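You operate a simulated robot arm through the tools that you are given. There is no shell and no other tool.

You run a simulated robot arm. Do the job below in one go: nothing can be reset, and whatever is moved stays where it is left.

TASK
Swap the white mop for the blue mop and tighten the flange knob.
Fine: white mop into the free rack slot; hood down and spindle lock back on run. Where these are worked on the way, their far stop is far enough and under half their travel is too little: flange knob.

Only the result counts: the job must be done as asked and must still hold three seconds after the hand-in. Knocking over, shifting, dropping, spilling or breaking anything else fails it.

THE ROBOT
A 7-joint arm with a two-finger parallel gripper, fixed in place. Base frame: the origin is on the floor under the middle of its stand, x ahead of it, y to its left, z up; the work surface is at about z = 800. Lengths are in mm, angles in rad, forces in N, time in s.
With the tool pointing down near the work surface it reaches from about 340 to 780 mm from the base axis. Its first joint turns from -2.897 to 2.897 rad. Payload 3.91 kg.
Tool frame: the origin (TCP) lies between the finger pads and is the grasp point; the fingertips stand 30 mm ahead of it; z points along the fingers, y is the line along which they close. Largest opening 110 mm; finger width 20, thickness 10; the body of the gripper, 48 by 112 mm, starts 55 mm behind the TCP.
Orientation is told as [roll, pitch, yaw] about the base's x, y, z axes, in that order, counted from this pose: with the fingers straight down and closing along the base's y, the tool's x points along the base's -x, its y along +y and its z along -z.

THE INTERFACE
- The arm moves only by the tool move_arm. Its argument "rows" is a list of rows, each a list of 7 numbers: the shift along the tool's x, y, z in units of 40 mm (1.0 is 40 mm), then the turn, a rotation vector about the tool's x, y, z in units of 4 degrees (1.0 is 4 degrees), then the finger opening in mm, from 0 to 110. In form: [[dx, dy, dz, rx, ry, rz, claw], ...]. A call has 1 to 20 rows; each row shifts and turns the commanded pose from where the row before left it, along the tool's axes as they then stand. A call with a number of a shift or a turn outside -1 to 1 is refused whole. Rows are played at 5 a second. More than 50 mm and 0.15 rad between two rows, or a gripper value outside its range, and nothing of the call is played. A pose out of reach is approached as far as the arm can. The call stops where the force on the tool passes 40 N (or 10 N more than at its start, if that is more) or the arm is blocked; 0.2 s more then pass. Each finger travels about 153 mm/s and halts on what it meets, pressing with about 44 N; the grip force reading is that of the motor and also rises with nothing between the fingers. The clock runs only during rows and for 0.2 s after the last one: add rows that do not move to give the fingers time. It gives the time, the measured TCP pose, the force on the tool (base axes), the opening and the grip force at its end, in the units of the frame above (readings bear some noise), with the torque about the TCP (base axes, N m) and any sound that the robot's microphone picked up, and new pictures: "show" is both (left out), scene, wrist or none.
- Cameras (640 x 400 px; columns grow to the right, rows downward): "scene" is fixed at [61.6, 503.6, 1569.3]; the picture's right is [-0.59, -0.81, 0.00], its down [-0.47, 0.34, -0.82] and it looks along [0.66, -0.48, -0.58] (base axes); focal length 214 px, centre (320, 200). "wrist" rides on the gripper at [77, 7, -114] in the tool frame; the picture's right is [-0.09, 1.00, 0.00], its down [-0.80, -0.07, -0.59] and it looks along [-0.59, -0.05, 0.80] (tool axes); focal length 270 px, centre (320, 200). There is no depth. A picture from a camera that has moved, and an enlarged one, comes with that camera's place and axes in the base frame and with its lens. The place of the scene camera against the robot may be out by one fixed shift of up to 25 mm in any direction.
- lift_body(by): slides the trunk up (or, below 0, down) by that many mm; the arm rides with it, the base frame stays. It gives what a move gives, with no picture.
- enlarge(camera, box): a new picture of the part [left, top, right, bottom] of that camera's present view, enlarged. No time passes.
- sign_off(): hands the job in; it is judged then, once.

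Places have to be worked out from the pictures, the camera data and where the tool is seen. Open the gripper and draw the arm clear of the work before you hand the job in, unless the task says otherwise.

The tools are called after "Emit:" by a JSON object that holds its "name" and its "arguments". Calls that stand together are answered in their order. move_arm: Moves the arm, as the interface text tells. Its arguments: {"type":"object","properties":{"rows":{"type":"array"},"show":{"type":"string","enum":["both","scene","wrist","none"]}},"required":["rows"]} The other tools are called the same way: lift_body (by) moves the trunk up or down; enlarge (camera, box) takes an enlarged picture of a part of a camera's view; sign_off () hands the job in.

At the start:

```text
clock: 0.0
eef_pos: [288.4, 172.8, 1430.6]
ee_rot: [0.002, 0.001, -0.001]
force: [-0.2, 0.2, 1.1]
moment: [-0.01, 0.01, 0.0]
grip_width: 110.2
gripper_force: 0.1
trunk travel left (down, up): [-575.0, 35.0]
```

scene: 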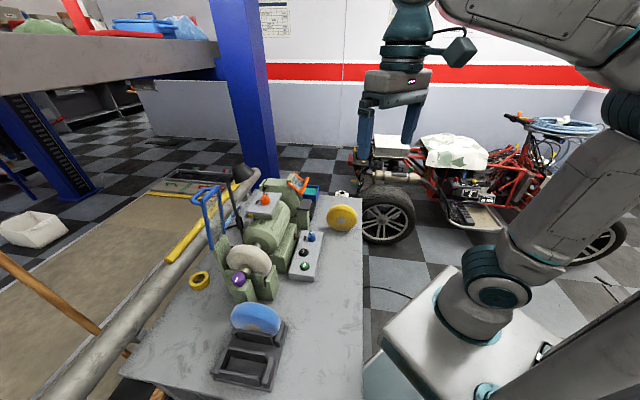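
wrist: 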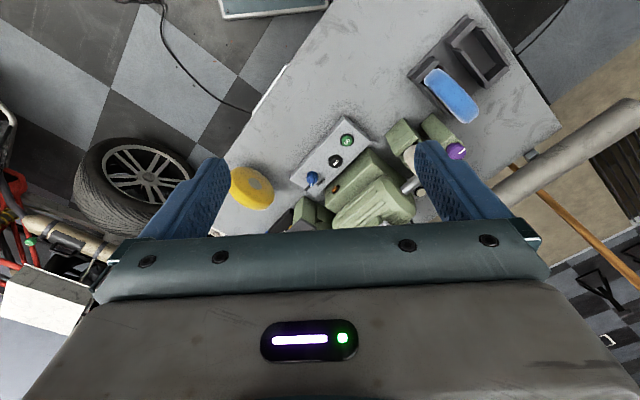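

I start by looking closely at the machine and the rack in both cameras before moving anything.

Emit:
{"name": "enlarge", "arguments": {"camera": "scene", "box": [170, 160, 370, 300]}}

Emit:
{"name": "enlarge", "arguments": {"camera": "scene", "box": [180, 260, 340, 400]}}

Emit:
{"name": "enlarge", "arguments": {"camera": "wrist", "box": [220, 0, 560, 240]}}

```text
2.86 times, centred on (270, 230) of scene
camera zoom: at [61.6, 503.6, 1569.3], right [-0.59, -0.81, 0.0], down [-0.47, 0.34, -0.82], along [0.66, -0.48, -0.58], focal length 613 px, centre (463, 114)
```

zoom: 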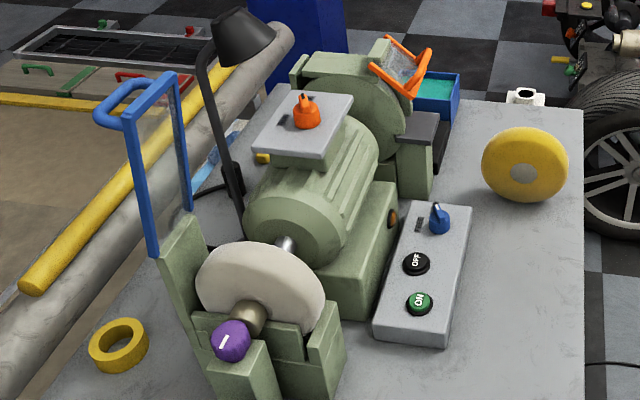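

```text
2.86 times, centred on (260, 330) of scene
camera zoom: at [61.6, 503.6, 1569.3], right [-0.59, -0.81, 0.0], down [-0.47, 0.34, -0.82], along [0.66, -0.48, -0.58], focal length 613 px, centre (491, -171)
```

zoom: 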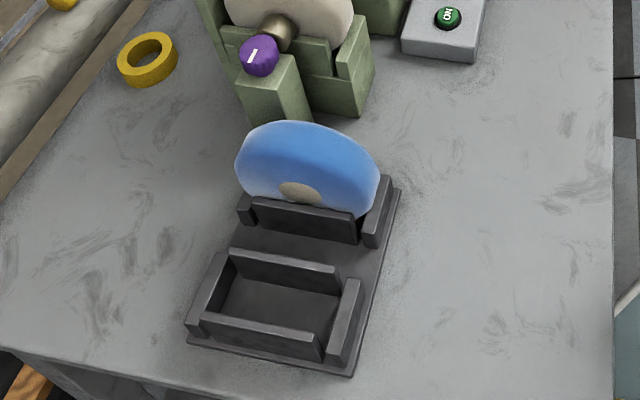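

```text
1.67 times, centred on (390, 120) of wrist
camera zoom: at [212.7, 179.1, 1544.7], right [0.09, 1.0, 0.0], down [0.8, -0.07, 0.59], along [0.59, -0.05, -0.8], focal length 450 px, centre (203, 333)
```

zoom: 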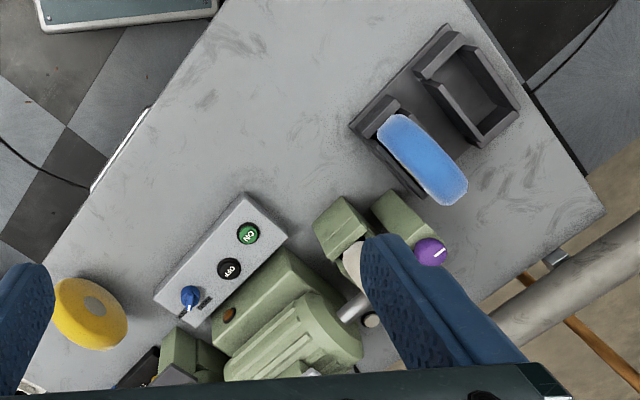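

The hood handle, motor, white mop and purple knob lie at heading about 45° from the base. I turn the tool about the vertical so the wrist camera looks straight at the machine.

Emit:
{"name": "move_arm", "arguments": {"rows": [[0, 0, 0, 0, 0, -1, 110], [0, 0, 0, 0, 0, -1, 110], [0, 0, 0, 0, 0, -1, 110], [0, 0, 0, 0, 0, -1, 110], [0, 0, 0, 0, 0, -1, 110], [0, 0, 0, 0, 0, -1, 110], [0, 0, 0, 0, 0, -1, 110], [0, 0, 0, 0, 0, -1, 110], [0, 0, 0, 0, 0, -1, 110], [0, 0, 0, 0, 0, -1, 110], [0, 0, 0, 0, 0, -1, 110], [0, 0, 0, 0, 0, -1, 110]], "show": "both"}}

```text
clock: 2.6
eef_pos: [288.0, 173.0, 1430.8]
ee_rot: [0.0, 0.0, 0.84]
force: [0.5, 0.3, -0.2]
moment: [-0.03, 0.01, 0.05]
grip_width: 110.0
gripper_force: 0.0
trunk travel left (down, up): [-575.0, 35.0]
camera wrist: at [233.1, 119.5, 1544.7], right [-0.68, 0.73, 0.0], down [0.59, 0.55, 0.59], along [0.43, 0.41, -0.8], focal length 270 px, centre (320, 200)
```

scene: 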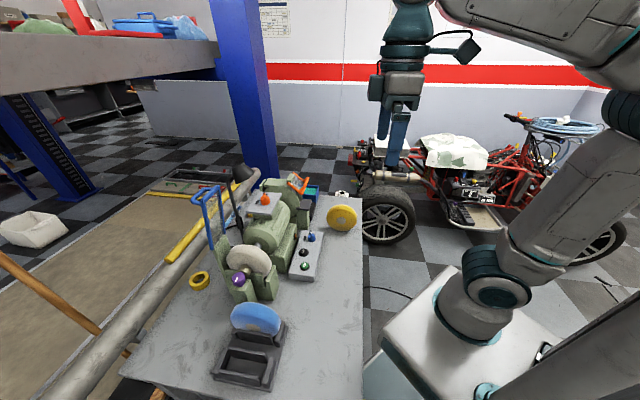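
wrist: 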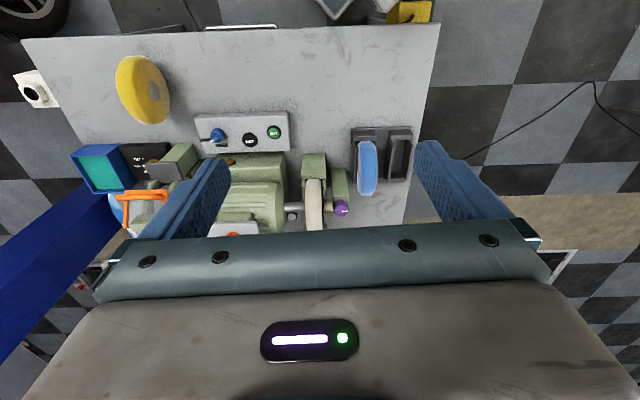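

The machine is now face-on. I enlarge the machine end to understand how the mop, knob, hood and lock are built.

Emit:
{"name": "enlarge", "arguments": {"camera": "wrist", "box": [180, 100, 440, 260]}}

Emit:
{"name": "enlarge", "arguments": {"camera": "scene", "box": [190, 180, 290, 310]}}

Emit:
{"name": "enlarge", "arguments": {"camera": "scene", "box": [230, 160, 370, 280]}}

```text
2.46 times, centred on (310, 180) of wrist
camera zoom: at [233.1, 119.5, 1544.7], right [-0.68, 0.73, 0.0], down [0.59, 0.55, 0.59], along [0.43, 0.41, -0.8], focal length 665 px, centre (345, 249)
```

zoom: 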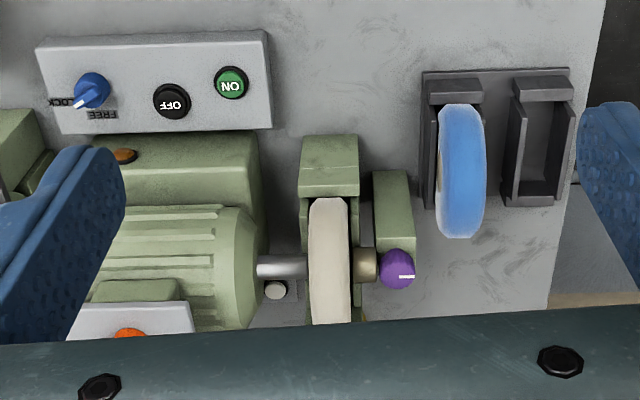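

```text
3.08 times, centred on (240, 245) of scene
camera zoom: at [61.6, 503.6, 1569.3], right [-0.59, -0.81, 0.0], down [-0.47, 0.34, -0.82], along [0.66, -0.48, -0.58], focal length 660 px, centre (566, 62)
```

zoom: 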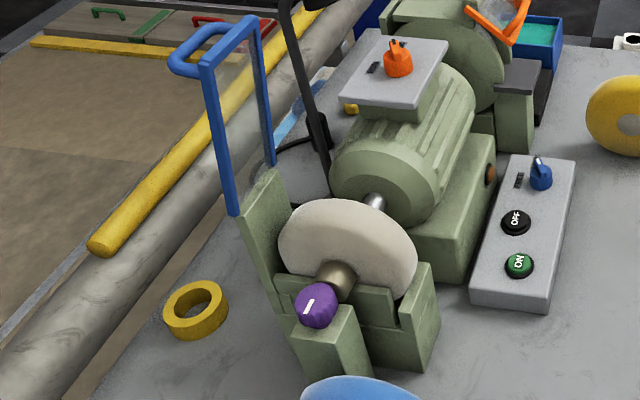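

```text
3.33 times, centred on (300, 220) of scene
camera zoom: at [61.6, 503.6, 1569.3], right [-0.59, -0.81, 0.0], down [-0.47, 0.34, -0.82], along [0.66, -0.48, -0.58], focal length 715 px, centre (387, 133)
```

zoom: 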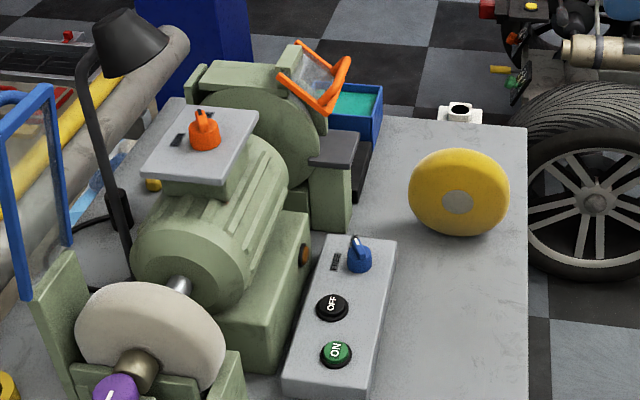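

The mop hub (tan) and purple knob sit on the spindle axis at about [521, 473, 975]; the hood (blue frame) stands up behind. There are two rotary switches (blue on the panel with FREE/LOCK text, orange on the motor box), so I lower the trunk for a closer look at their labels.

Emit:
{"name": "lift_body", "arguments": {"by": -200}}

```text
clock: 4.8
eef_pos: [288.3, 172.5, 1230.4]
ee_rot: [0.001, 0.0, 0.838]
force: [0.3, 0.1, -0.7]
moment: [0.0, 0.01, -0.01]
grip_width: 110.0
gripper_force: 0.2
trunk travel left (down, up): [-375.0, 235.0]
```

I move forward and sideways to view the panel with its blue selector from closer.

Emit:
{"name": "move_arm", "arguments": {"rows": [[-0.5, -1, 0, 0, 0, 0, 110], [-0.5, -1, 0, 0, 0, 0, 110], [-0.5, -1, 0, 0, 0, 0, 110], [-0.8, 0, 0, 0, 0, 0, 110], [-0.8, 0, 0, 0, 0, 0, 110]], "show": "both"}}

```text
clock: 6.0
eef_pos: [461.1, 187.1, 1229.8]
ee_rot: [0.0, 0.0, 0.84]
force: [0.2, 0.3, -0.2]
moment: [-0.02, 0.01, -0.01]
grip_width: 110.2
gripper_force: 0.2
trunk travel left (down, up): [-375.0, 235.0]
camera wrist: at [405.7, 133.1, 1344.5], right [-0.68, 0.73, 0.0], down [0.59, 0.55, 0.59], along [0.43, 0.41, -0.8], focal length 270 px, centre (320, 200)
```

scene: 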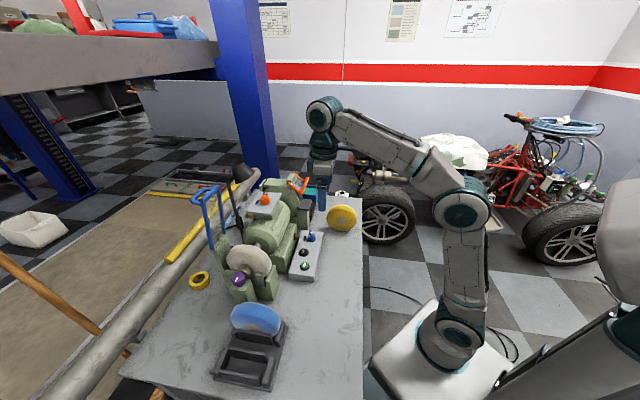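
wrist: 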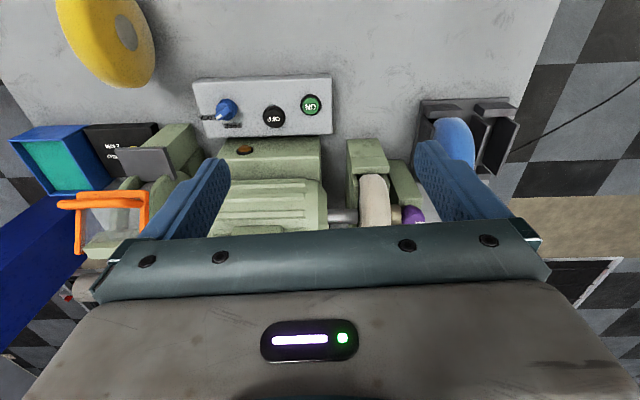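

Emit:
{"name": "enlarge", "arguments": {"camera": "wrist", "box": [185, 70, 345, 170]}}

Emit:
{"name": "enlarge", "arguments": {"camera": "wrist", "box": [320, 80, 520, 240]}}

```text
4.00 times, centred on (265, 120) of wrist
camera zoom: at [405.7, 133.1, 1344.5], right [-0.68, 0.73, 0.0], down [0.59, 0.55, 0.59], along [0.43, 0.41, -0.8], focal length 1081 px, centre (540, 520)
```

zoom: 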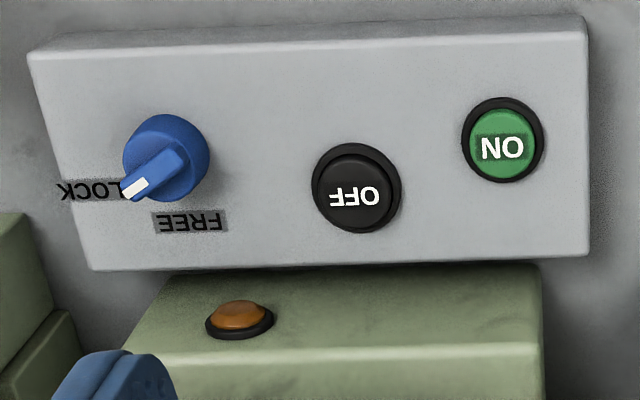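

```text
2.50 times, centred on (420, 160) of wrist
camera zoom: at [405.7, 133.1, 1344.5], right [-0.68, 0.73, 0.0], down [0.59, 0.55, 0.59], along [0.43, 0.41, -0.8], focal length 676 px, centre (70, 300)
```

zoom: 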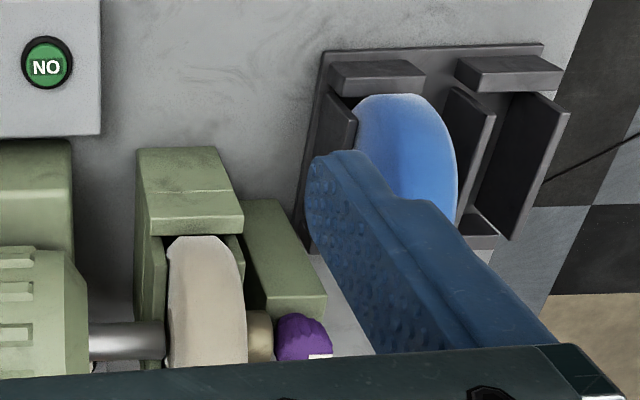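

The blue panel selector is marked LOCK/FREE and its pointer looks to be at LOCK. Now I move over the motor box to read the orange switch labels.

Emit:
{"name": "move_arm", "arguments": {"rows": [[-1, -0.6, 0, 0, 0, 0, 110], [-1, -0.6, 0, 0, 0, 0, 110], [-1, -0.6, 0, 0, 0, 0, 110], [-0.7, -0.6, 0, 0, 0, 0, 110]], "show": "wrist"}}

```text
clock: 7.0
eef_pos: [538.1, 203.8, 1218.5]
ee_rot: [-0.001, 0.002, 0.838]
force: [-1.0, -0.4, -0.2]
moment: [0.0, 0.01, 0.0]
grip_width: 110.2
gripper_force: 0.1
out of reach, approached as far as the arm can: row 2, 3, 4
trunk travel left (down, up): [-375.0, 235.0]
camera wrist: at [480.8, 149.8, 1332.6], right [-0.68, 0.73, 0.0], down [0.59, 0.55, 0.59], along [0.43, 0.4, -0.8], focal length 270 px, centre (320, 200)
```

wrist: 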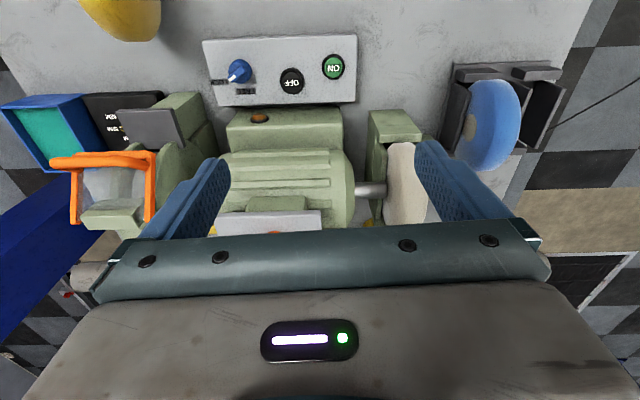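

The arm is at its reach limit because the shoulder is now too low. I raise the trunk again and will bring the arm down relative to it.

Emit:
{"name": "lift_body", "arguments": {"by": 220}}

Emit:
{"name": "move_arm", "arguments": {"rows": [[0, 0, 1, 0, 0, 0, 110], [0, 0, 1, 0, 0, 0, 110], [0, 0, 1, 0, 0, 0, 110], [0, 0, 1, 0, 0, 0, 110], [0, 0, 1, 0, 0, 0, 110], [-0.7, -0.5, 0, 0, 0, 0, 110], [-0.7, -0.5, 0, 0, 0, 0, 110], [-0.7, -0.5, 0, 0, 0, 0, 110]], "show": "both"}}

```text
clock: 9.3
eef_pos: [537.0, 203.1, 1438.1]
ee_rot: [-0.002, 0.0, 0.838]
force: [-0.2, 0.4, -1.0]
moment: [0.0, 0.0, 0.04]
grip_width: 110.1
gripper_force: 0.0
trunk travel left (down, up): [-595.0, 15.0]
```

```text
clock: 11.1
eef_pos: [637.5, 224.6, 1236.0]
ee_rot: [0.0, 0.001, 0.837]
force: [1.1, -0.1, 0.2]
moment: [0.0, 0.03, -0.01]
grip_width: 110.0
gripper_force: 0.0
trunk travel left (down, up): [-595.0, 15.0]
camera wrist: at [581.5, 172.2, 1350.6], right [-0.68, 0.73, 0.0], down [0.59, 0.55, 0.59], along [0.43, 0.41, -0.8], focal length 270 px, centre (320, 200)
```

scene: 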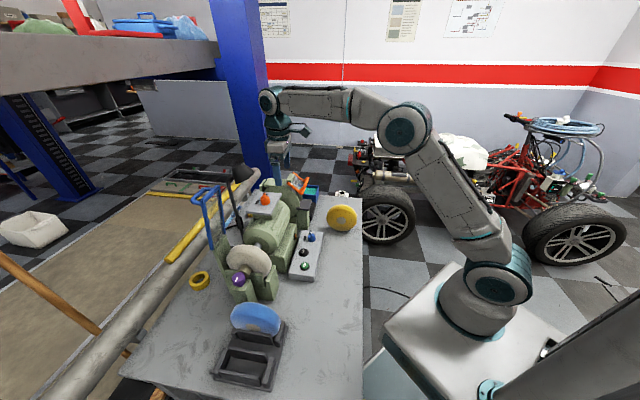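
wrist: 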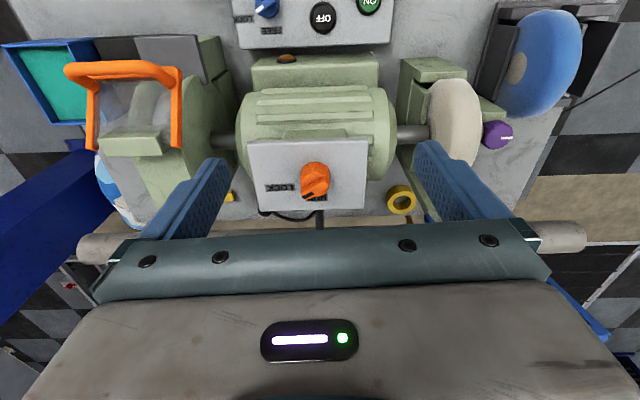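

Emit:
{"name": "enlarge", "arguments": {"camera": "wrist", "box": [230, 130, 410, 240]}}

Emit:
{"name": "enlarge", "arguments": {"camera": "wrist", "box": [220, 0, 400, 100]}}

Emit:
{"name": "enlarge", "arguments": {"camera": "wrist", "box": [380, 0, 640, 230]}}

```text
3.56 times, centred on (320, 185) of wrist
camera zoom: at [581.5, 172.2, 1350.6], right [-0.68, 0.73, 0.0], down [0.59, 0.55, 0.59], along [0.43, 0.41, -0.8], focal length 961 px, centre (320, 253)
```

zoom: 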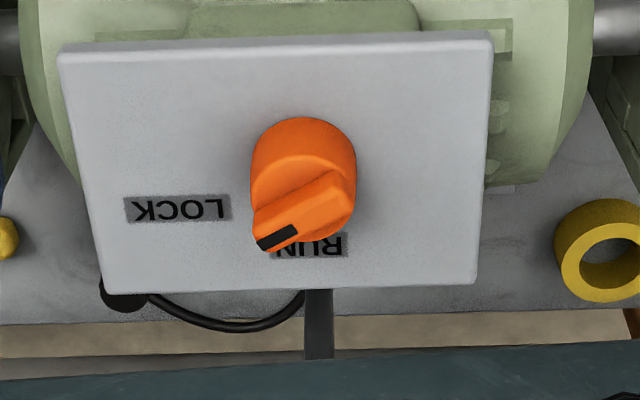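

```text
3.56 times, centred on (310, 50) of wrist
camera zoom: at [581.5, 172.2, 1350.6], right [-0.68, 0.73, 0.0], down [0.59, 0.55, 0.59], along [0.43, 0.41, -0.8], focal length 961 px, centre (356, 733)
```

zoom: 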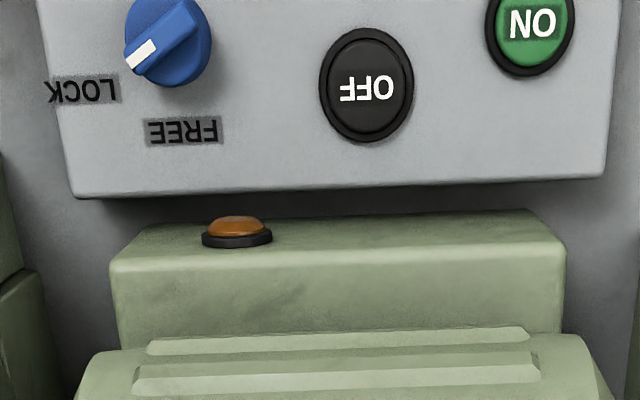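

```text
1.74 times, centred on (510, 115) of wrist
camera zoom: at [581.5, 172.2, 1350.6], right [-0.68, 0.73, 0.0], down [0.59, 0.55, 0.59], along [0.43, 0.41, -0.8], focal length 470 px, centre (-10, 348)
```

zoom: 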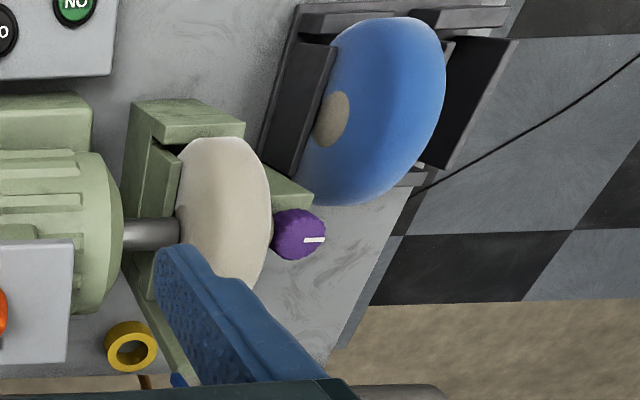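

The orange switch on the motor is the spindle lock (LOCK/RUN); the blue one (LOCK/FREE) belongs to something else. Its pointer seems between the two labels from this angle, so I go closer and more directly above it.

Emit:
{"name": "move_arm", "arguments": {"rows": [[-0.5, -0.3, 0.7, 0, 0, 0, 110], [-0.5, -0.3, 0.3, 0, 1, 0, 110], [0, 0, 0, 0, 1, 0, 110], [0, 0, 0, 0, 1, 0, 110], [0, 0, 0, 0, 1, 0, 110]], "show": "wrist"}}

```text
clock: 12.3
eef_pos: [669.7, 232.8, 1196.2]
ee_rot: [0.0, 0.21, 0.84]
force: [0.3, -0.7, 0.8]
moment: [0.03, 0.02, 0.01]
grip_width: 109.7
gripper_force: 0.0
out of reach, approached as far as the arm can: row 4, 5
trunk travel left (down, up): [-595.0, 15.0]
camera wrist: at [631.1, 198.0, 1324.4], right [-0.68, 0.73, -0.02], down [0.66, 0.63, 0.41], along [0.31, 0.27, -0.91], focal length 270 px, centre (320, 200)
```

wrist: 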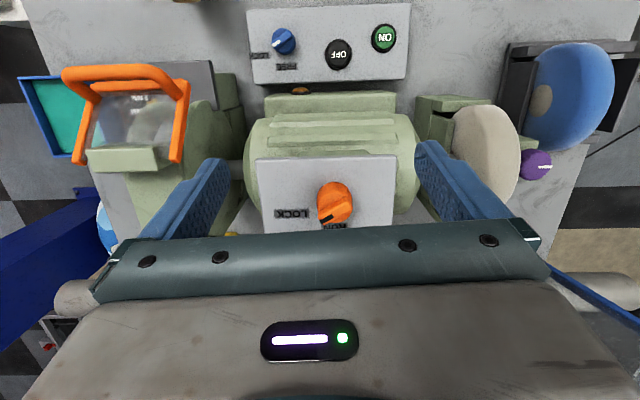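

Emit:
{"name": "enlarge", "arguments": {"camera": "wrist", "box": [250, 150, 400, 245]}}

Emit:
{"name": "enlarge", "arguments": {"camera": "wrist", "box": [240, 0, 420, 100]}}

Emit:
{"name": "enlarge", "arguments": {"camera": "wrist", "box": [400, 30, 640, 220]}}

```text
4.21 times, centred on (325, 198) of wrist
camera zoom: at [631.1, 198.0, 1324.4], right [-0.68, 0.73, -0.02], down [0.66, 0.63, 0.41], along [0.31, 0.27, -0.91], focal length 1138 px, centre (299, 210)
```

zoom: 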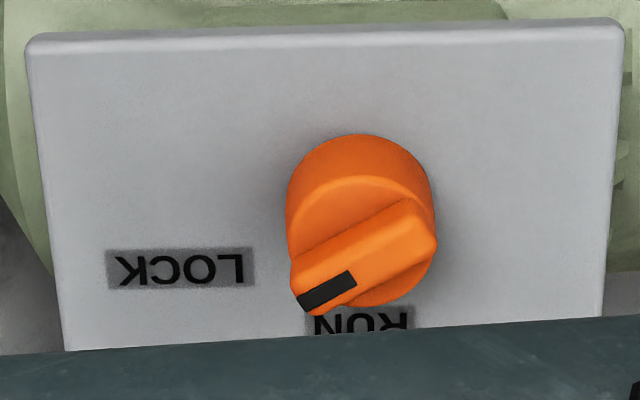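

```text
3.56 times, centred on (330, 50) of wrist
camera zoom: at [631.1, 198.0, 1324.4], right [-0.68, 0.73, -0.02], down [0.66, 0.63, 0.41], along [0.31, 0.27, -0.91], focal length 961 px, centre (284, 733)
```

zoom: 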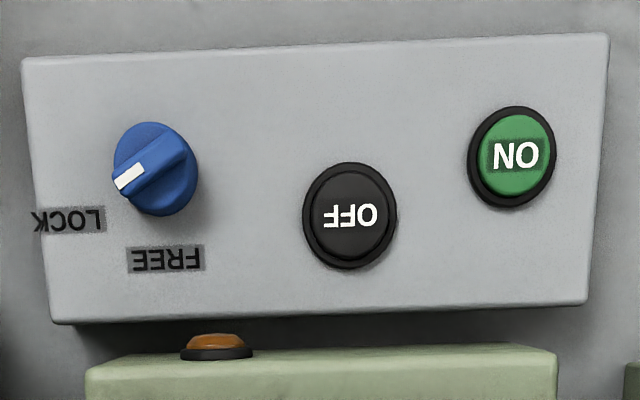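

```text
2.11 times, centred on (520, 125) of wrist
camera zoom: at [631.1, 198.0, 1324.4], right [-0.68, 0.73, -0.02], down [0.66, 0.63, 0.41], along [0.31, 0.27, -0.91], focal length 569 px, centre (-101, 358)
```

zoom: 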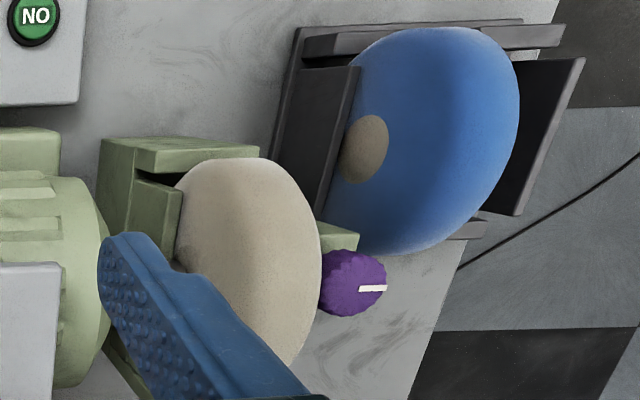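

In this steeper view both pointers line up with their LOCK labels, so the spindle is already locked and the hood already up: the machine is ready for the swap. Next I move round to the outboard end to inspect the knob, post, hub and rack.

Emit:
{"name": "move_arm", "arguments": {"rows": [[0, 0, 0, 0, -1, 0, 110], [0, 0, 0, 0, -1, 0, 110], [0, 0, 0, 0, -1, 0, 110], [0, 0.93, 0, 0, 0, 0, 110], [0, 0.93, 0, 0, 0, 0, 110], [0, 0.93, 0, 0, 0, 0, 110], [0, 0.93, 0, 0, 0, 0, 110], [0, 0.93, 0, 0, 0, 0, 110], [0, 0.93, 0, 0, 0, 0, 110], [0, 0.93, 0, 0, 0, 0, 110], [0, 0.93, 0, 0, 0, 0, 110], [0, 0.93, 0, 0, 0, 0, 110], [0, 0.93, 0, 0, 0, 0, 110]], "show": "wrist"}}

```text
clock: 15.1
eef_pos: [402.6, 484.9, 1200.1]
ee_rot: [0.0, 0.0, 0.84]
force: [0.1, 0.0, 0.3]
moment: [-0.02, -0.01, -0.03]
grip_width: 110.1
gripper_force: 0.1
out of reach, approached as far as the arm can: row 1, 2
trunk travel left (down, up): [-595.0, 15.0]
camera wrist: at [346.5, 432.4, 1315.1], right [-0.68, 0.73, 0.0], down [0.59, 0.55, 0.59], along [0.43, 0.41, -0.8], focal length 270 px, centre (320, 200)
```

wrist: 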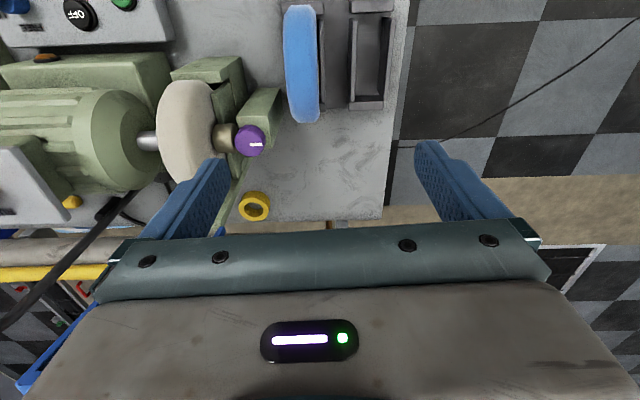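

Emit:
{"name": "enlarge", "arguments": {"camera": "wrist", "box": [130, 40, 290, 230]}}

Emit:
{"name": "enlarge", "arguments": {"camera": "wrist", "box": [260, 0, 420, 140]}}

```text
2.11 times, centred on (210, 135) of wrist
camera zoom: at [346.5, 432.4, 1315.1], right [-0.68, 0.73, 0.0], down [0.59, 0.55, 0.59], along [0.43, 0.41, -0.8], focal length 569 px, centre (552, 337)
```

zoom: 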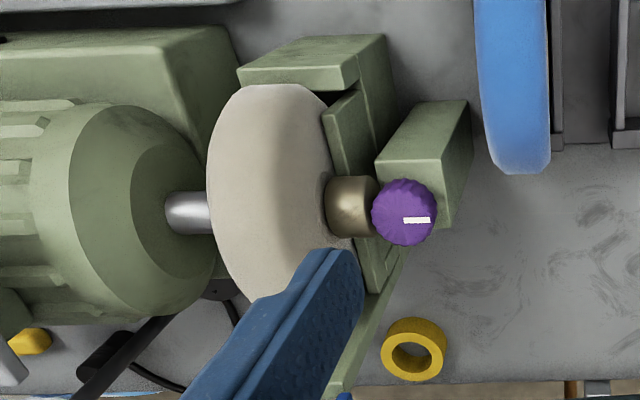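

```text
2.86 times, centred on (340, 70) of wrist
camera zoom: at [346.5, 432.4, 1315.1], right [-0.68, 0.73, 0.0], down [0.59, 0.55, 0.59], along [0.43, 0.41, -0.8], focal length 772 px, centre (263, 571)
```

zoom: 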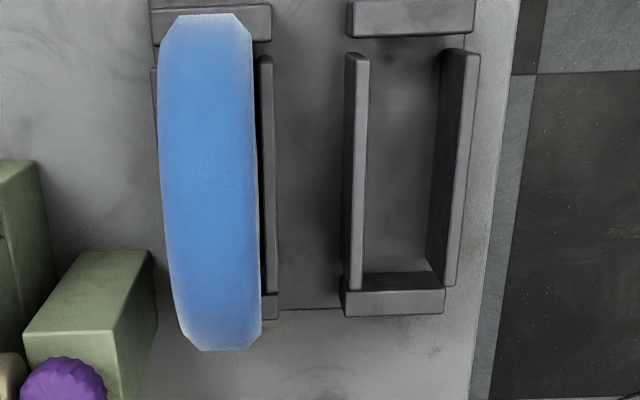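

The purple knob turns out to face upward (vertical axis) on top of the green post, at about [518, 466, 983]; the tan flange lies right beside it. I take a lower, flatter look from the robot side to judge heights of knob, flange, post and mop.

Emit:
{"name": "move_arm", "arguments": {"rows": [[0.7, -0.75, 0, 0, 0, 0.79, 110], [0.7, -0.75, 0, 0, 0, 0, 110], [0.7, -0.75, 0, 0, 0, 0, 110], [0, 0, 1, 0, -1, 0, 110], [0, 0, 1, 0, -1, 0, 110], [0, 0, 0.8, 0, -1, 0, 110], [0, 0, 0.5, 0, -1, 0, 110], [0, 0, 0, 0, -1, 0, 110], [0, 0, 0, 0, -1, 0, 110], [0, 0, 0, 0, -1, 0, 110]], "show": "both"}}

```text
clock: 17.3
eef_pos: [417.1, 369.2, 1069.5]
ee_rot: [0.0, -0.491, 0.783]
force: [0.9, 0.2, 0.0]
moment: [0.02, 0.0, 0.02]
grip_width: 110.1
gripper_force: 0.0
trunk travel left (down, up): [-595.0, 15.0]
camera wrist: at [327.2, 287.4, 1134.4], right [-0.65, 0.76, 0.04], down [0.35, 0.25, 0.9], along [0.67, 0.6, -0.43], focal length 270 px, centre (320, 200)
```

scene: 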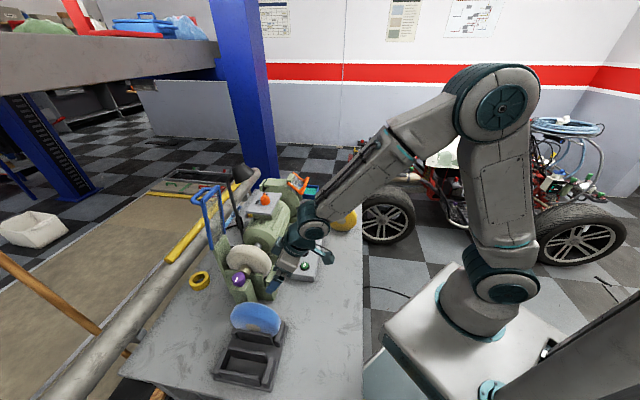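
wrist: 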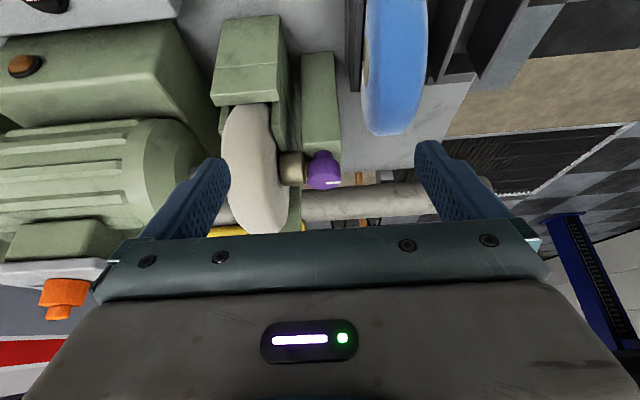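

Emit:
{"name": "enlarge", "arguments": {"camera": "wrist", "box": [200, 40, 440, 240]}}

Emit:
{"name": "enlarge", "arguments": {"camera": "wrist", "box": [270, 120, 370, 220]}}

```text
2.00 times, centred on (320, 140) of wrist
camera zoom: at [327.2, 287.4, 1134.4], right [-0.65, 0.76, 0.04], down [0.35, 0.25, 0.9], along [0.67, 0.6, -0.43], focal length 541 px, centre (320, 320)
```

zoom: 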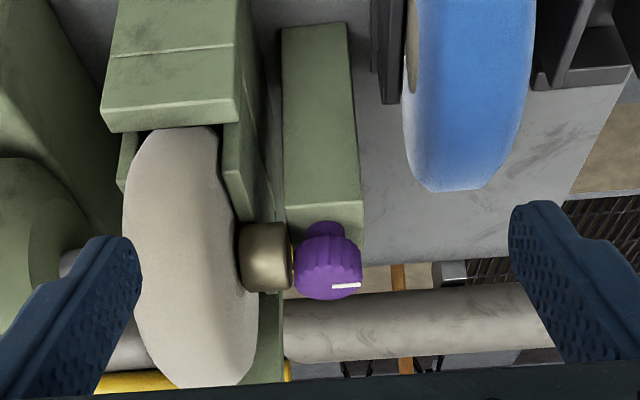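

```text
4.00 times, centred on (320, 170) of wrist
camera zoom: at [327.2, 287.4, 1134.4], right [-0.65, 0.76, 0.04], down [0.35, 0.25, 0.9], along [0.67, 0.6, -0.43], focal length 1081 px, centre (320, 320)
```

zoom: 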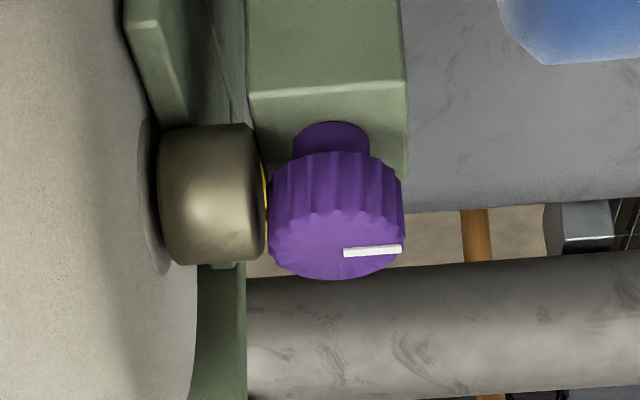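

The knob is a fluted vertical cap (about 37 mm wide, top near z 988) on a stem on the post, with the flange 3–4 mm beside it on the mop side; so it must be gripped from above across the bench depth and turned in limited strokes. I straighten the tool, rise, and swing the yaw by about -90°.

Emit:
{"name": "move_arm", "arguments": {"rows": [[0, 0, 0, 0, 1, 0, 110], [0, 0, 0, 0, 1, 0, 110], [0, 0, 0, 0, 1, 0, 110], [0, 0, 0, 0, 1, 0, 110], [0, 0, 0, 0, 1, 0, 110], [0, 0, 0, 0, 1, 0, 110], [0, 0, 0, 0, 1, 0, 110], [0, 0, -1, 0, 0, 0, 110], [0, 0, -1, 0, 0, 0, 110], [0, 0, 0, 0, 0, 1, 110], [0, 0, 0, 0, 0, 1, 110], [0, 0, 0, 0, 0, 1, 110], [0, 0, 0, 0, 0, 1, 110], [0, 0, 0, 0, 0, 1, 110], [0, 0, 0, 0, 0, 1, 110], [0, 0, 0, 0, 0, 1, 110], [0, 0, 0, 0, 0, 1, 110], [0, 0, 0, 0, 0, 1, 110], [0, 0, 0, 0, 0, 1, 110], [0, 0, 0, 0, 0, 1, 110]], "show": "wrist"}}

Emit:
{"name": "move_arm", "arguments": {"rows": [[0, 0, 0, 0, 0, 1, 110], [0, 0, 0, 0, 0, 1, 110], [0, 0, 0, 0, 0, 1, 110], [0, 0, 0, 0, 0, 1, 110], [0, 0, 0, 0, 0, 1, 110], [0, 0, 0, 0, 0, 1, 110], [0, 0, 0, 0, 0, 1, 110], [0, 0, 0, 0, 0, 1, 110], [0, 0, 0, 0, 0, 1, 110], [0, 0, 0, 0, 0, 1, 110], [0, 0, 0, 0, 0, 1, 110], [0, 0, 0, 0, 0, 0.5, 110]], "show": "both"}}

```text
clock: 21.5
eef_pos: [418.9, 368.8, 1150.3]
ee_rot: [-0.001, 0.0, 0.014]
force: [0.6, -0.2, -0.5]
moment: [0.0, 0.03, -0.02]
grip_width: 109.8
gripper_force: 0.0
trunk travel left (down, up): [-595.0, 15.0]
camera wrist: at [341.4, 374.1, 1264.1], right [0.07, 1.0, 0.0], down [0.8, -0.06, 0.59], along [0.59, -0.04, -0.8], focal length 270 px, centre (320, 200)
```

wrist: 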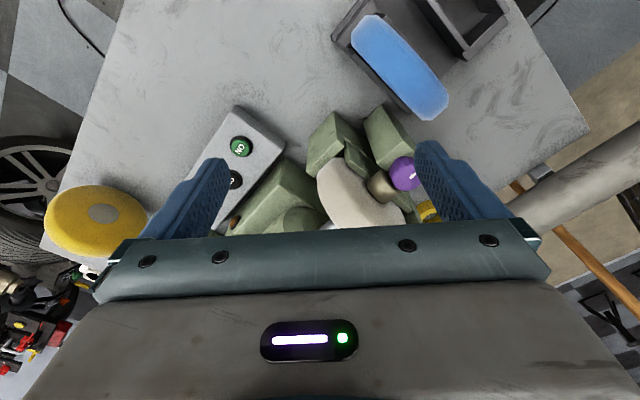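

```text
clock: 24.1
eef_pos: [417.2, 369.2, 1149.3]
ee_rot: [0.0, 0.0, -0.789]
force: [-0.1, -1.4, 0.6]
moment: [0.0, -0.01, 0.02]
grip_width: 110.0
gripper_force: 0.0
trunk travel left (down, up): [-595.0, 15.0]
camera wrist: at [369.1, 427.9, 1263.6], right [0.77, 0.64, 0.0], down [0.51, -0.62, 0.59], along [0.38, -0.46, -0.8], focal length 270 px, centre (320, 200)
```

scene: 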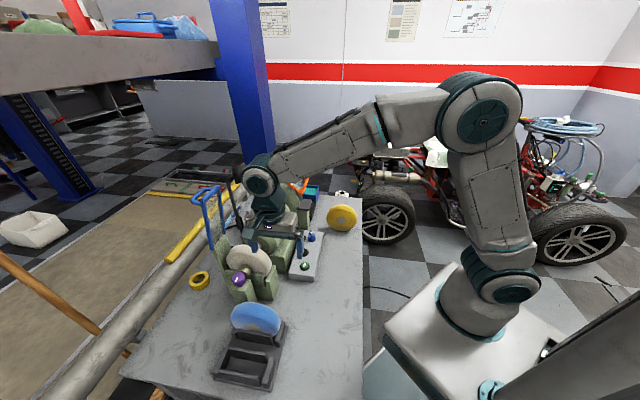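
wrist: 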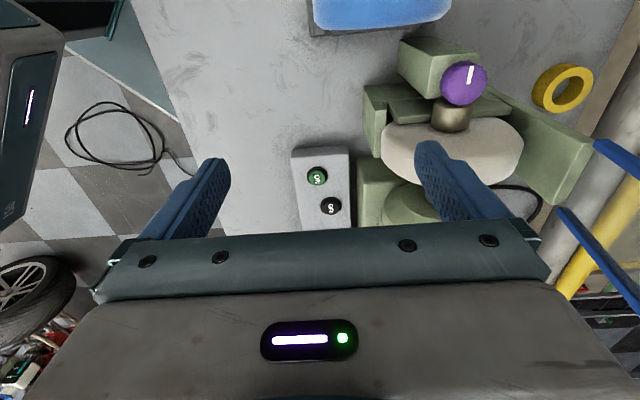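

The hood legs meet their hinge at about v 785, z 1056 behind the mop, so there is room in front of it. I now bring the tool over the knob, still at z 1150, and check the alignment.

Emit:
{"name": "move_arm", "arguments": {"rows": [[0, 1, 0, 0, 0, 0, 80], [0, 1, 0, 0, 0, 0, 80], [0, 1, 0, 0, 0, 0, 80], [0, 0.45, 0, 0, 0, 0, 80]], "show": "both"}}

```text
clock: 25.1
eef_pos: [516.8, 467.0, 1149.3]
ee_rot: [0.001, -0.001, -0.786]
force: [-0.2, -0.7, 0.8]
moment: [-0.01, -0.02, -0.04]
grip_width: 79.9
gripper_force: 0.1
trunk travel left (down, up): [-595.0, 15.0]
camera wrist: at [467.6, 526.5, 1263.1], right [0.77, 0.64, 0.0], down [0.52, -0.62, 0.59], along [0.38, -0.46, -0.8], focal length 270 px, centre (320, 200)
```

scene: 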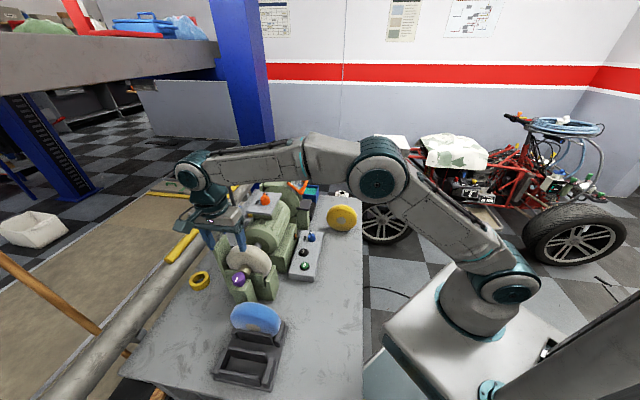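
wrist: 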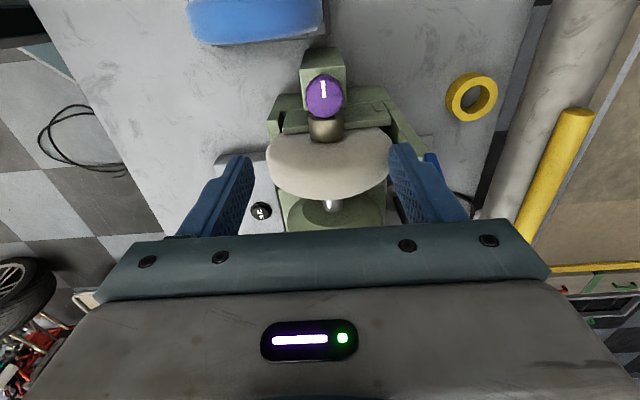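

Emit:
{"name": "enlarge", "arguments": {"camera": "wrist", "box": [260, 40, 400, 150]}}

Emit:
{"name": "enlarge", "arguments": {"camera": "scene", "box": [160, 130, 300, 310]}}

```text
3.64 times, centred on (330, 95) of wrist
camera zoom: at [467.6, 526.5, 1263.1], right [0.77, 0.64, 0.0], down [0.52, -0.62, 0.59], along [0.38, -0.46, -0.8], focal length 983 px, centre (284, 582)
```

zoom: 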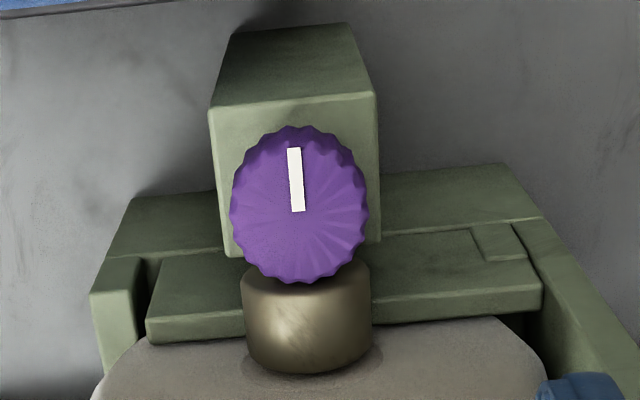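

```text
2.22 times, centred on (230, 220) of scene
camera zoom: at [61.6, 503.6, 1569.3], right [-0.59, -0.81, 0.0], down [-0.47, 0.34, -0.82], along [0.66, -0.48, -0.58], focal length 477 px, centre (520, 156)
```

zoom: 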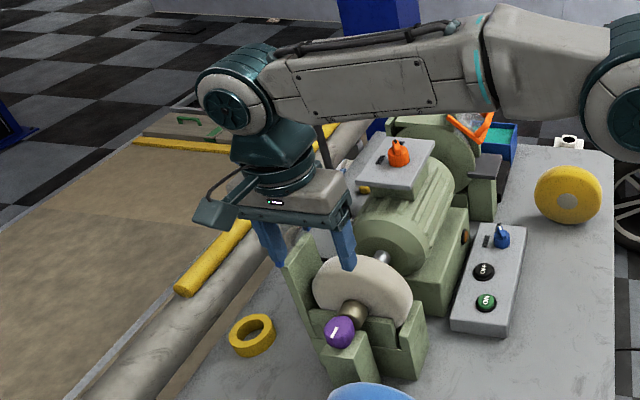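

Knob measured at about [519, 471], top z ≈ 986. I offset to it, pre-turn 28° clockwise, tilt 12° so the wrist leans away from the hood, and descend to just above the knob.

Emit:
{"name": "move_arm", "arguments": {"rows": [[0.13, 0.17, 0, 0, 0, 1, 70], [0, 0, 0, 0, 0, 1, 70], [0, 0, 0, 0, 0, 1, 70], [0, 0, 0, 0, 0, 1, 70], [0, 0, 0, 0, 0, 1, 70], [0, 0, 0, 0, 0, 1, 70], [0, 0, 0, 0, 0, 1, 70], [0, 0, 0, 0, -1, 0, 70], [0, 0, 0, 0, -1, 0, 70], [0, 0, 0, 0, -1, 0, 70], [0.186, 0, 0.874, 0, 0, 0, 70], [0.186, 0, 0.874, 0, 0, 0, 70], [0.186, 0, 0.874, 0, 0, 0, 70]], "show": "both"}}

```text
clock: 27.9
eef_pos: [517.9, 474.1, 1041.2]
ee_rot: [0.001, -0.208, -1.275]
force: [0.5, 0.1, -0.1]
moment: [0.0, 0.0, -0.01]
grip_width: 70.0
gripper_force: 0.0
trunk travel left (down, up): [-595.0, 15.0]
camera wrist: at [494.8, 570.8, 1137.5], right [0.98, 0.21, 0.02], down [0.12, -0.65, 0.75], along [0.17, -0.73, -0.66], focal length 270 px, centre (320, 200)
```

scene: 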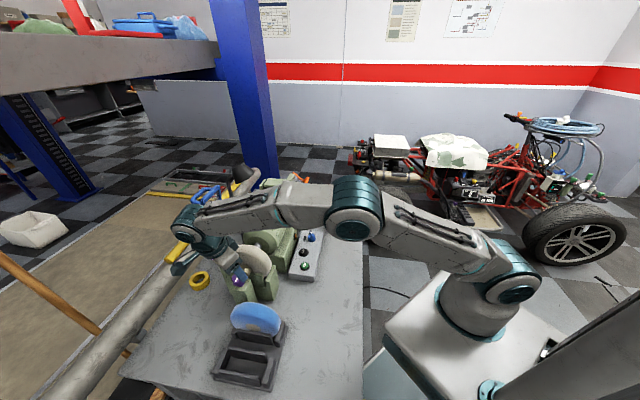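
wrist: 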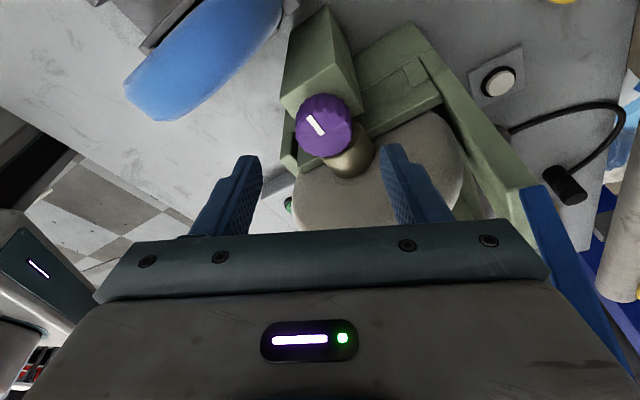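

Emit:
{"name": "enlarge", "arguments": {"camera": "wrist", "box": [260, 70, 400, 190]}}

Emit:
{"name": "enlarge", "arguments": {"camera": "scene", "box": [160, 160, 300, 310]}}

```text
3.33 times, centred on (330, 130) of wrist
camera zoom: at [494.8, 570.8, 1137.5], right [0.98, 0.21, 0.02], down [0.12, -0.65, 0.75], along [0.17, -0.73, -0.66], focal length 901 px, centre (287, 433)
```

zoom: 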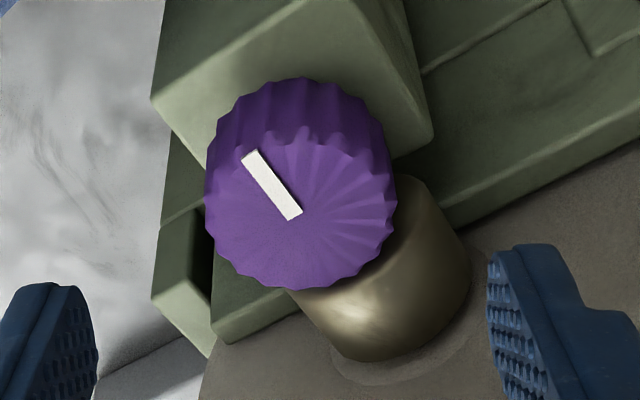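

```text
2.67 times, centred on (230, 235) of scene
camera zoom: at [61.6, 503.6, 1569.3], right [-0.59, -0.81, 0.0], down [-0.47, 0.34, -0.82], along [0.66, -0.48, -0.58], focal length 572 px, centre (560, 107)
```

zoom: 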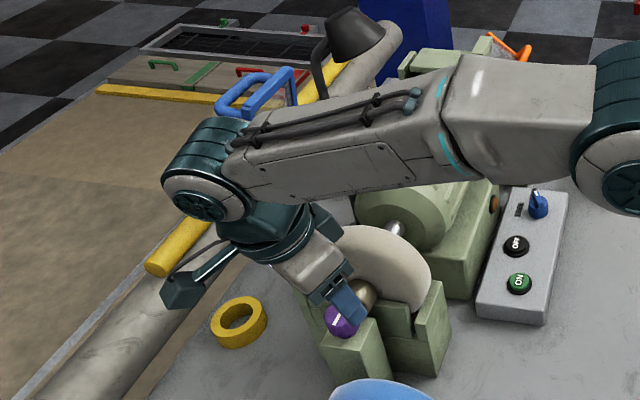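

Knob is nearly centred between the fingers (about 2–3 mm toward tool +y). I correct that and descend the last 34 mm so the tips sit at z ≈ 977, then look before closing.

Emit:
{"name": "move_arm", "arguments": {"rows": [[0.088, 0.06, 0.415, 0, 0, 0, 70], [0.088, 0, 0.415, 0, 0, 0, 70]], "show": "wrist"}}

Emit:
{"name": "enlarge", "arguments": {"camera": "wrist", "box": [230, 100, 420, 230]}}

```text
clock: 28.5
eef_pos: [518.1, 474.5, 1009.0]
ee_rot: [0.001, -0.211, -1.275]
force: [0.5, 0.5, -1.4]
moment: [0.02, 0.0, 0.0]
grip_width: 70.2
gripper_force: 0.0
trunk travel left (down, up): [-595.0, 15.0]
camera wrist: at [497.4, 571.5, 1104.9], right [0.98, 0.21, 0.02], down [0.12, -0.65, 0.75], along [0.17, -0.73, -0.66], focal length 270 px, centre (320, 200)
```

wrist: 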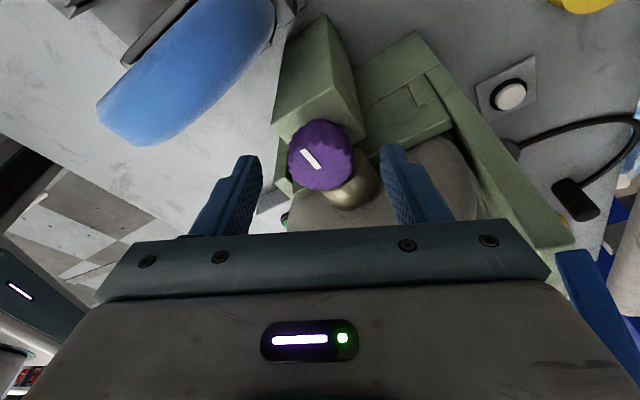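

```text
3.08 times, centred on (325, 165) of wrist
camera zoom: at [497.4, 571.5, 1104.9], right [0.98, 0.21, 0.02], down [0.12, -0.65, 0.75], along [0.17, -0.73, -0.66], focal length 832 px, centre (305, 308)
```

zoom: 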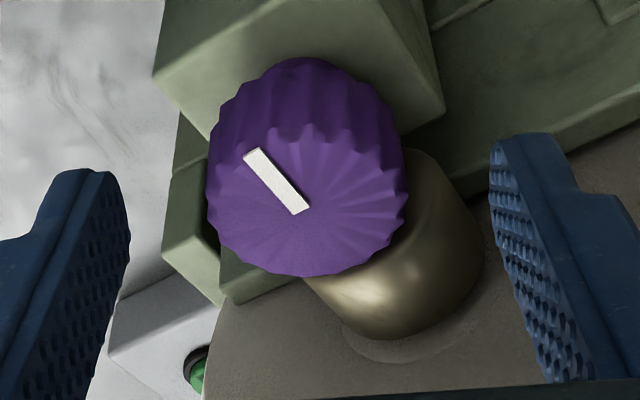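

The knob sits centred between the fingers; the flange is close to the right finger. I back the yaw off 4° for clearance and close on the knob.

Emit:
{"name": "move_arm", "arguments": {"rows": [[0, 0, 0, -0.208, 0, -0.978, 70], [0, 0, 0, 0, 0, 0, 36], [0, 0, 0, 0, 0, 0, 20], [0, 0, 0, 0, 0, 0, 0], [0, 0, 0, 0, 0, 0, 0]], "show": "wrist"}}

Emit:
{"name": "enlarge", "arguments": {"camera": "wrist", "box": [230, 100, 420, 230]}}

```text
clock: 29.7
eef_pos: [520.0, 475.1, 1008.9]
ee_rot: [-0.001, -0.21, -1.205]
force: [-1.0, -1.8, -2.0]
moment: [0.47, -0.07, 0.01]
grip_width: 37.8
gripper_force: 44.6
trunk travel left (down, up): [-595.0, 15.0]
camera wrist: at [490.6, 569.5, 1104.5], right [0.96, 0.27, 0.02], down [0.17, -0.64, 0.75], along [0.22, -0.72, -0.66], focal length 270 px, centre (320, 200)
```

wrist: 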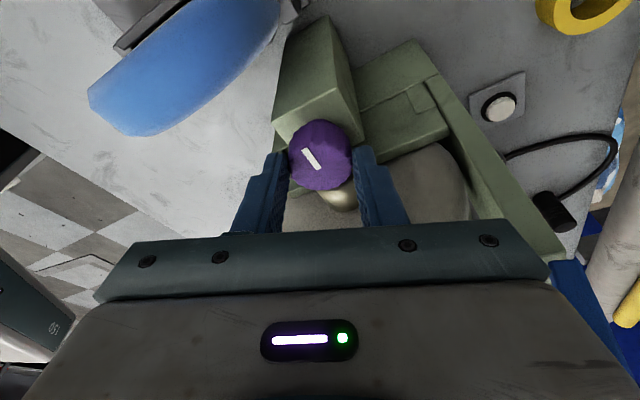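

```text
3.08 times, centred on (325, 165) of wrist
camera zoom: at [490.6, 569.5, 1104.5], right [0.96, 0.27, 0.02], down [0.17, -0.64, 0.75], along [0.22, -0.72, -0.66], focal length 832 px, centre (305, 308)
```

zoom: 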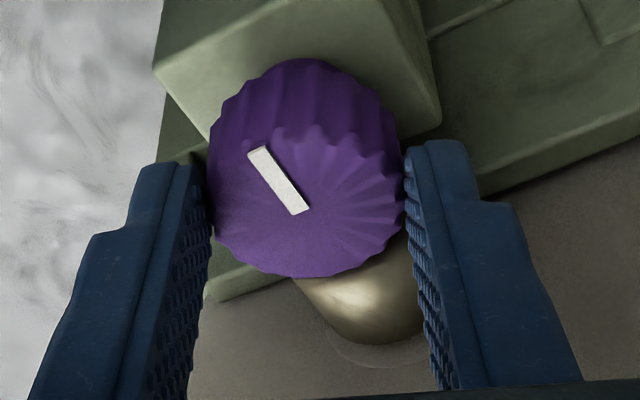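

Gripped: width 37.8 matches the knob. I try turning counter-clockwise 16° and read the torque and whether the mark follows.

Emit:
{"name": "move_arm", "arguments": {"rows": [[0, -0.009, 0, -0.208, 0, -0.978, 0], [0, -0.009, 0, -0.208, 0, -0.978, 0], [0, -0.009, 0, -0.208, 0, -0.978, 0], [0, -0.009, 0, -0.208, 0, -0.978, 0]], "show": "wrist"}}

Emit:
{"name": "enlarge", "arguments": {"camera": "wrist", "box": [230, 100, 420, 230]}}

```text
clock: 30.7
eef_pos: [518.4, 473.7, 1007.5]
ee_rot: [0.002, -0.207, -0.926]
force: [-4.4, -3.0, 5.4]
moment: [-0.43, 0.42, -0.07]
grip_width: 37.7
gripper_force: 45.5
trunk travel left (down, up): [-595.0, 15.0]
camera wrist: at [463.6, 556.8, 1104.4], right [0.85, 0.53, 0.02], down [0.34, -0.57, 0.75], along [0.41, -0.63, -0.66], focal length 270 px, centre (320, 200)
```

wrist: 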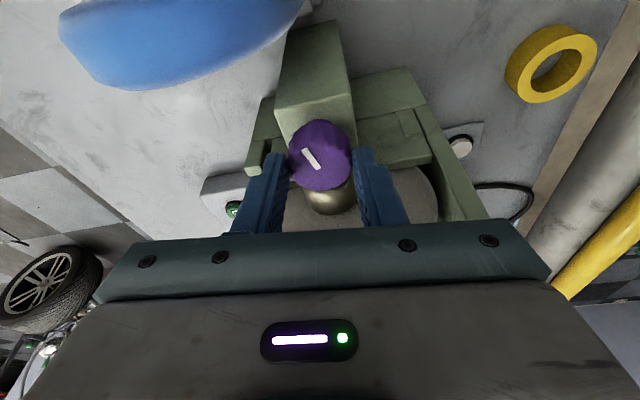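

```text
3.08 times, centred on (325, 165) of wrist
camera zoom: at [463.6, 556.8, 1104.4], right [0.85, 0.53, 0.02], down [0.34, -0.57, 0.75], along [0.41, -0.63, -0.66], focal length 832 px, centre (305, 308)
```

zoom: 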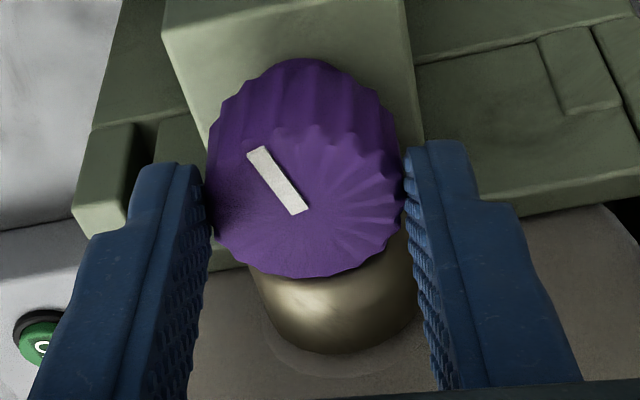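

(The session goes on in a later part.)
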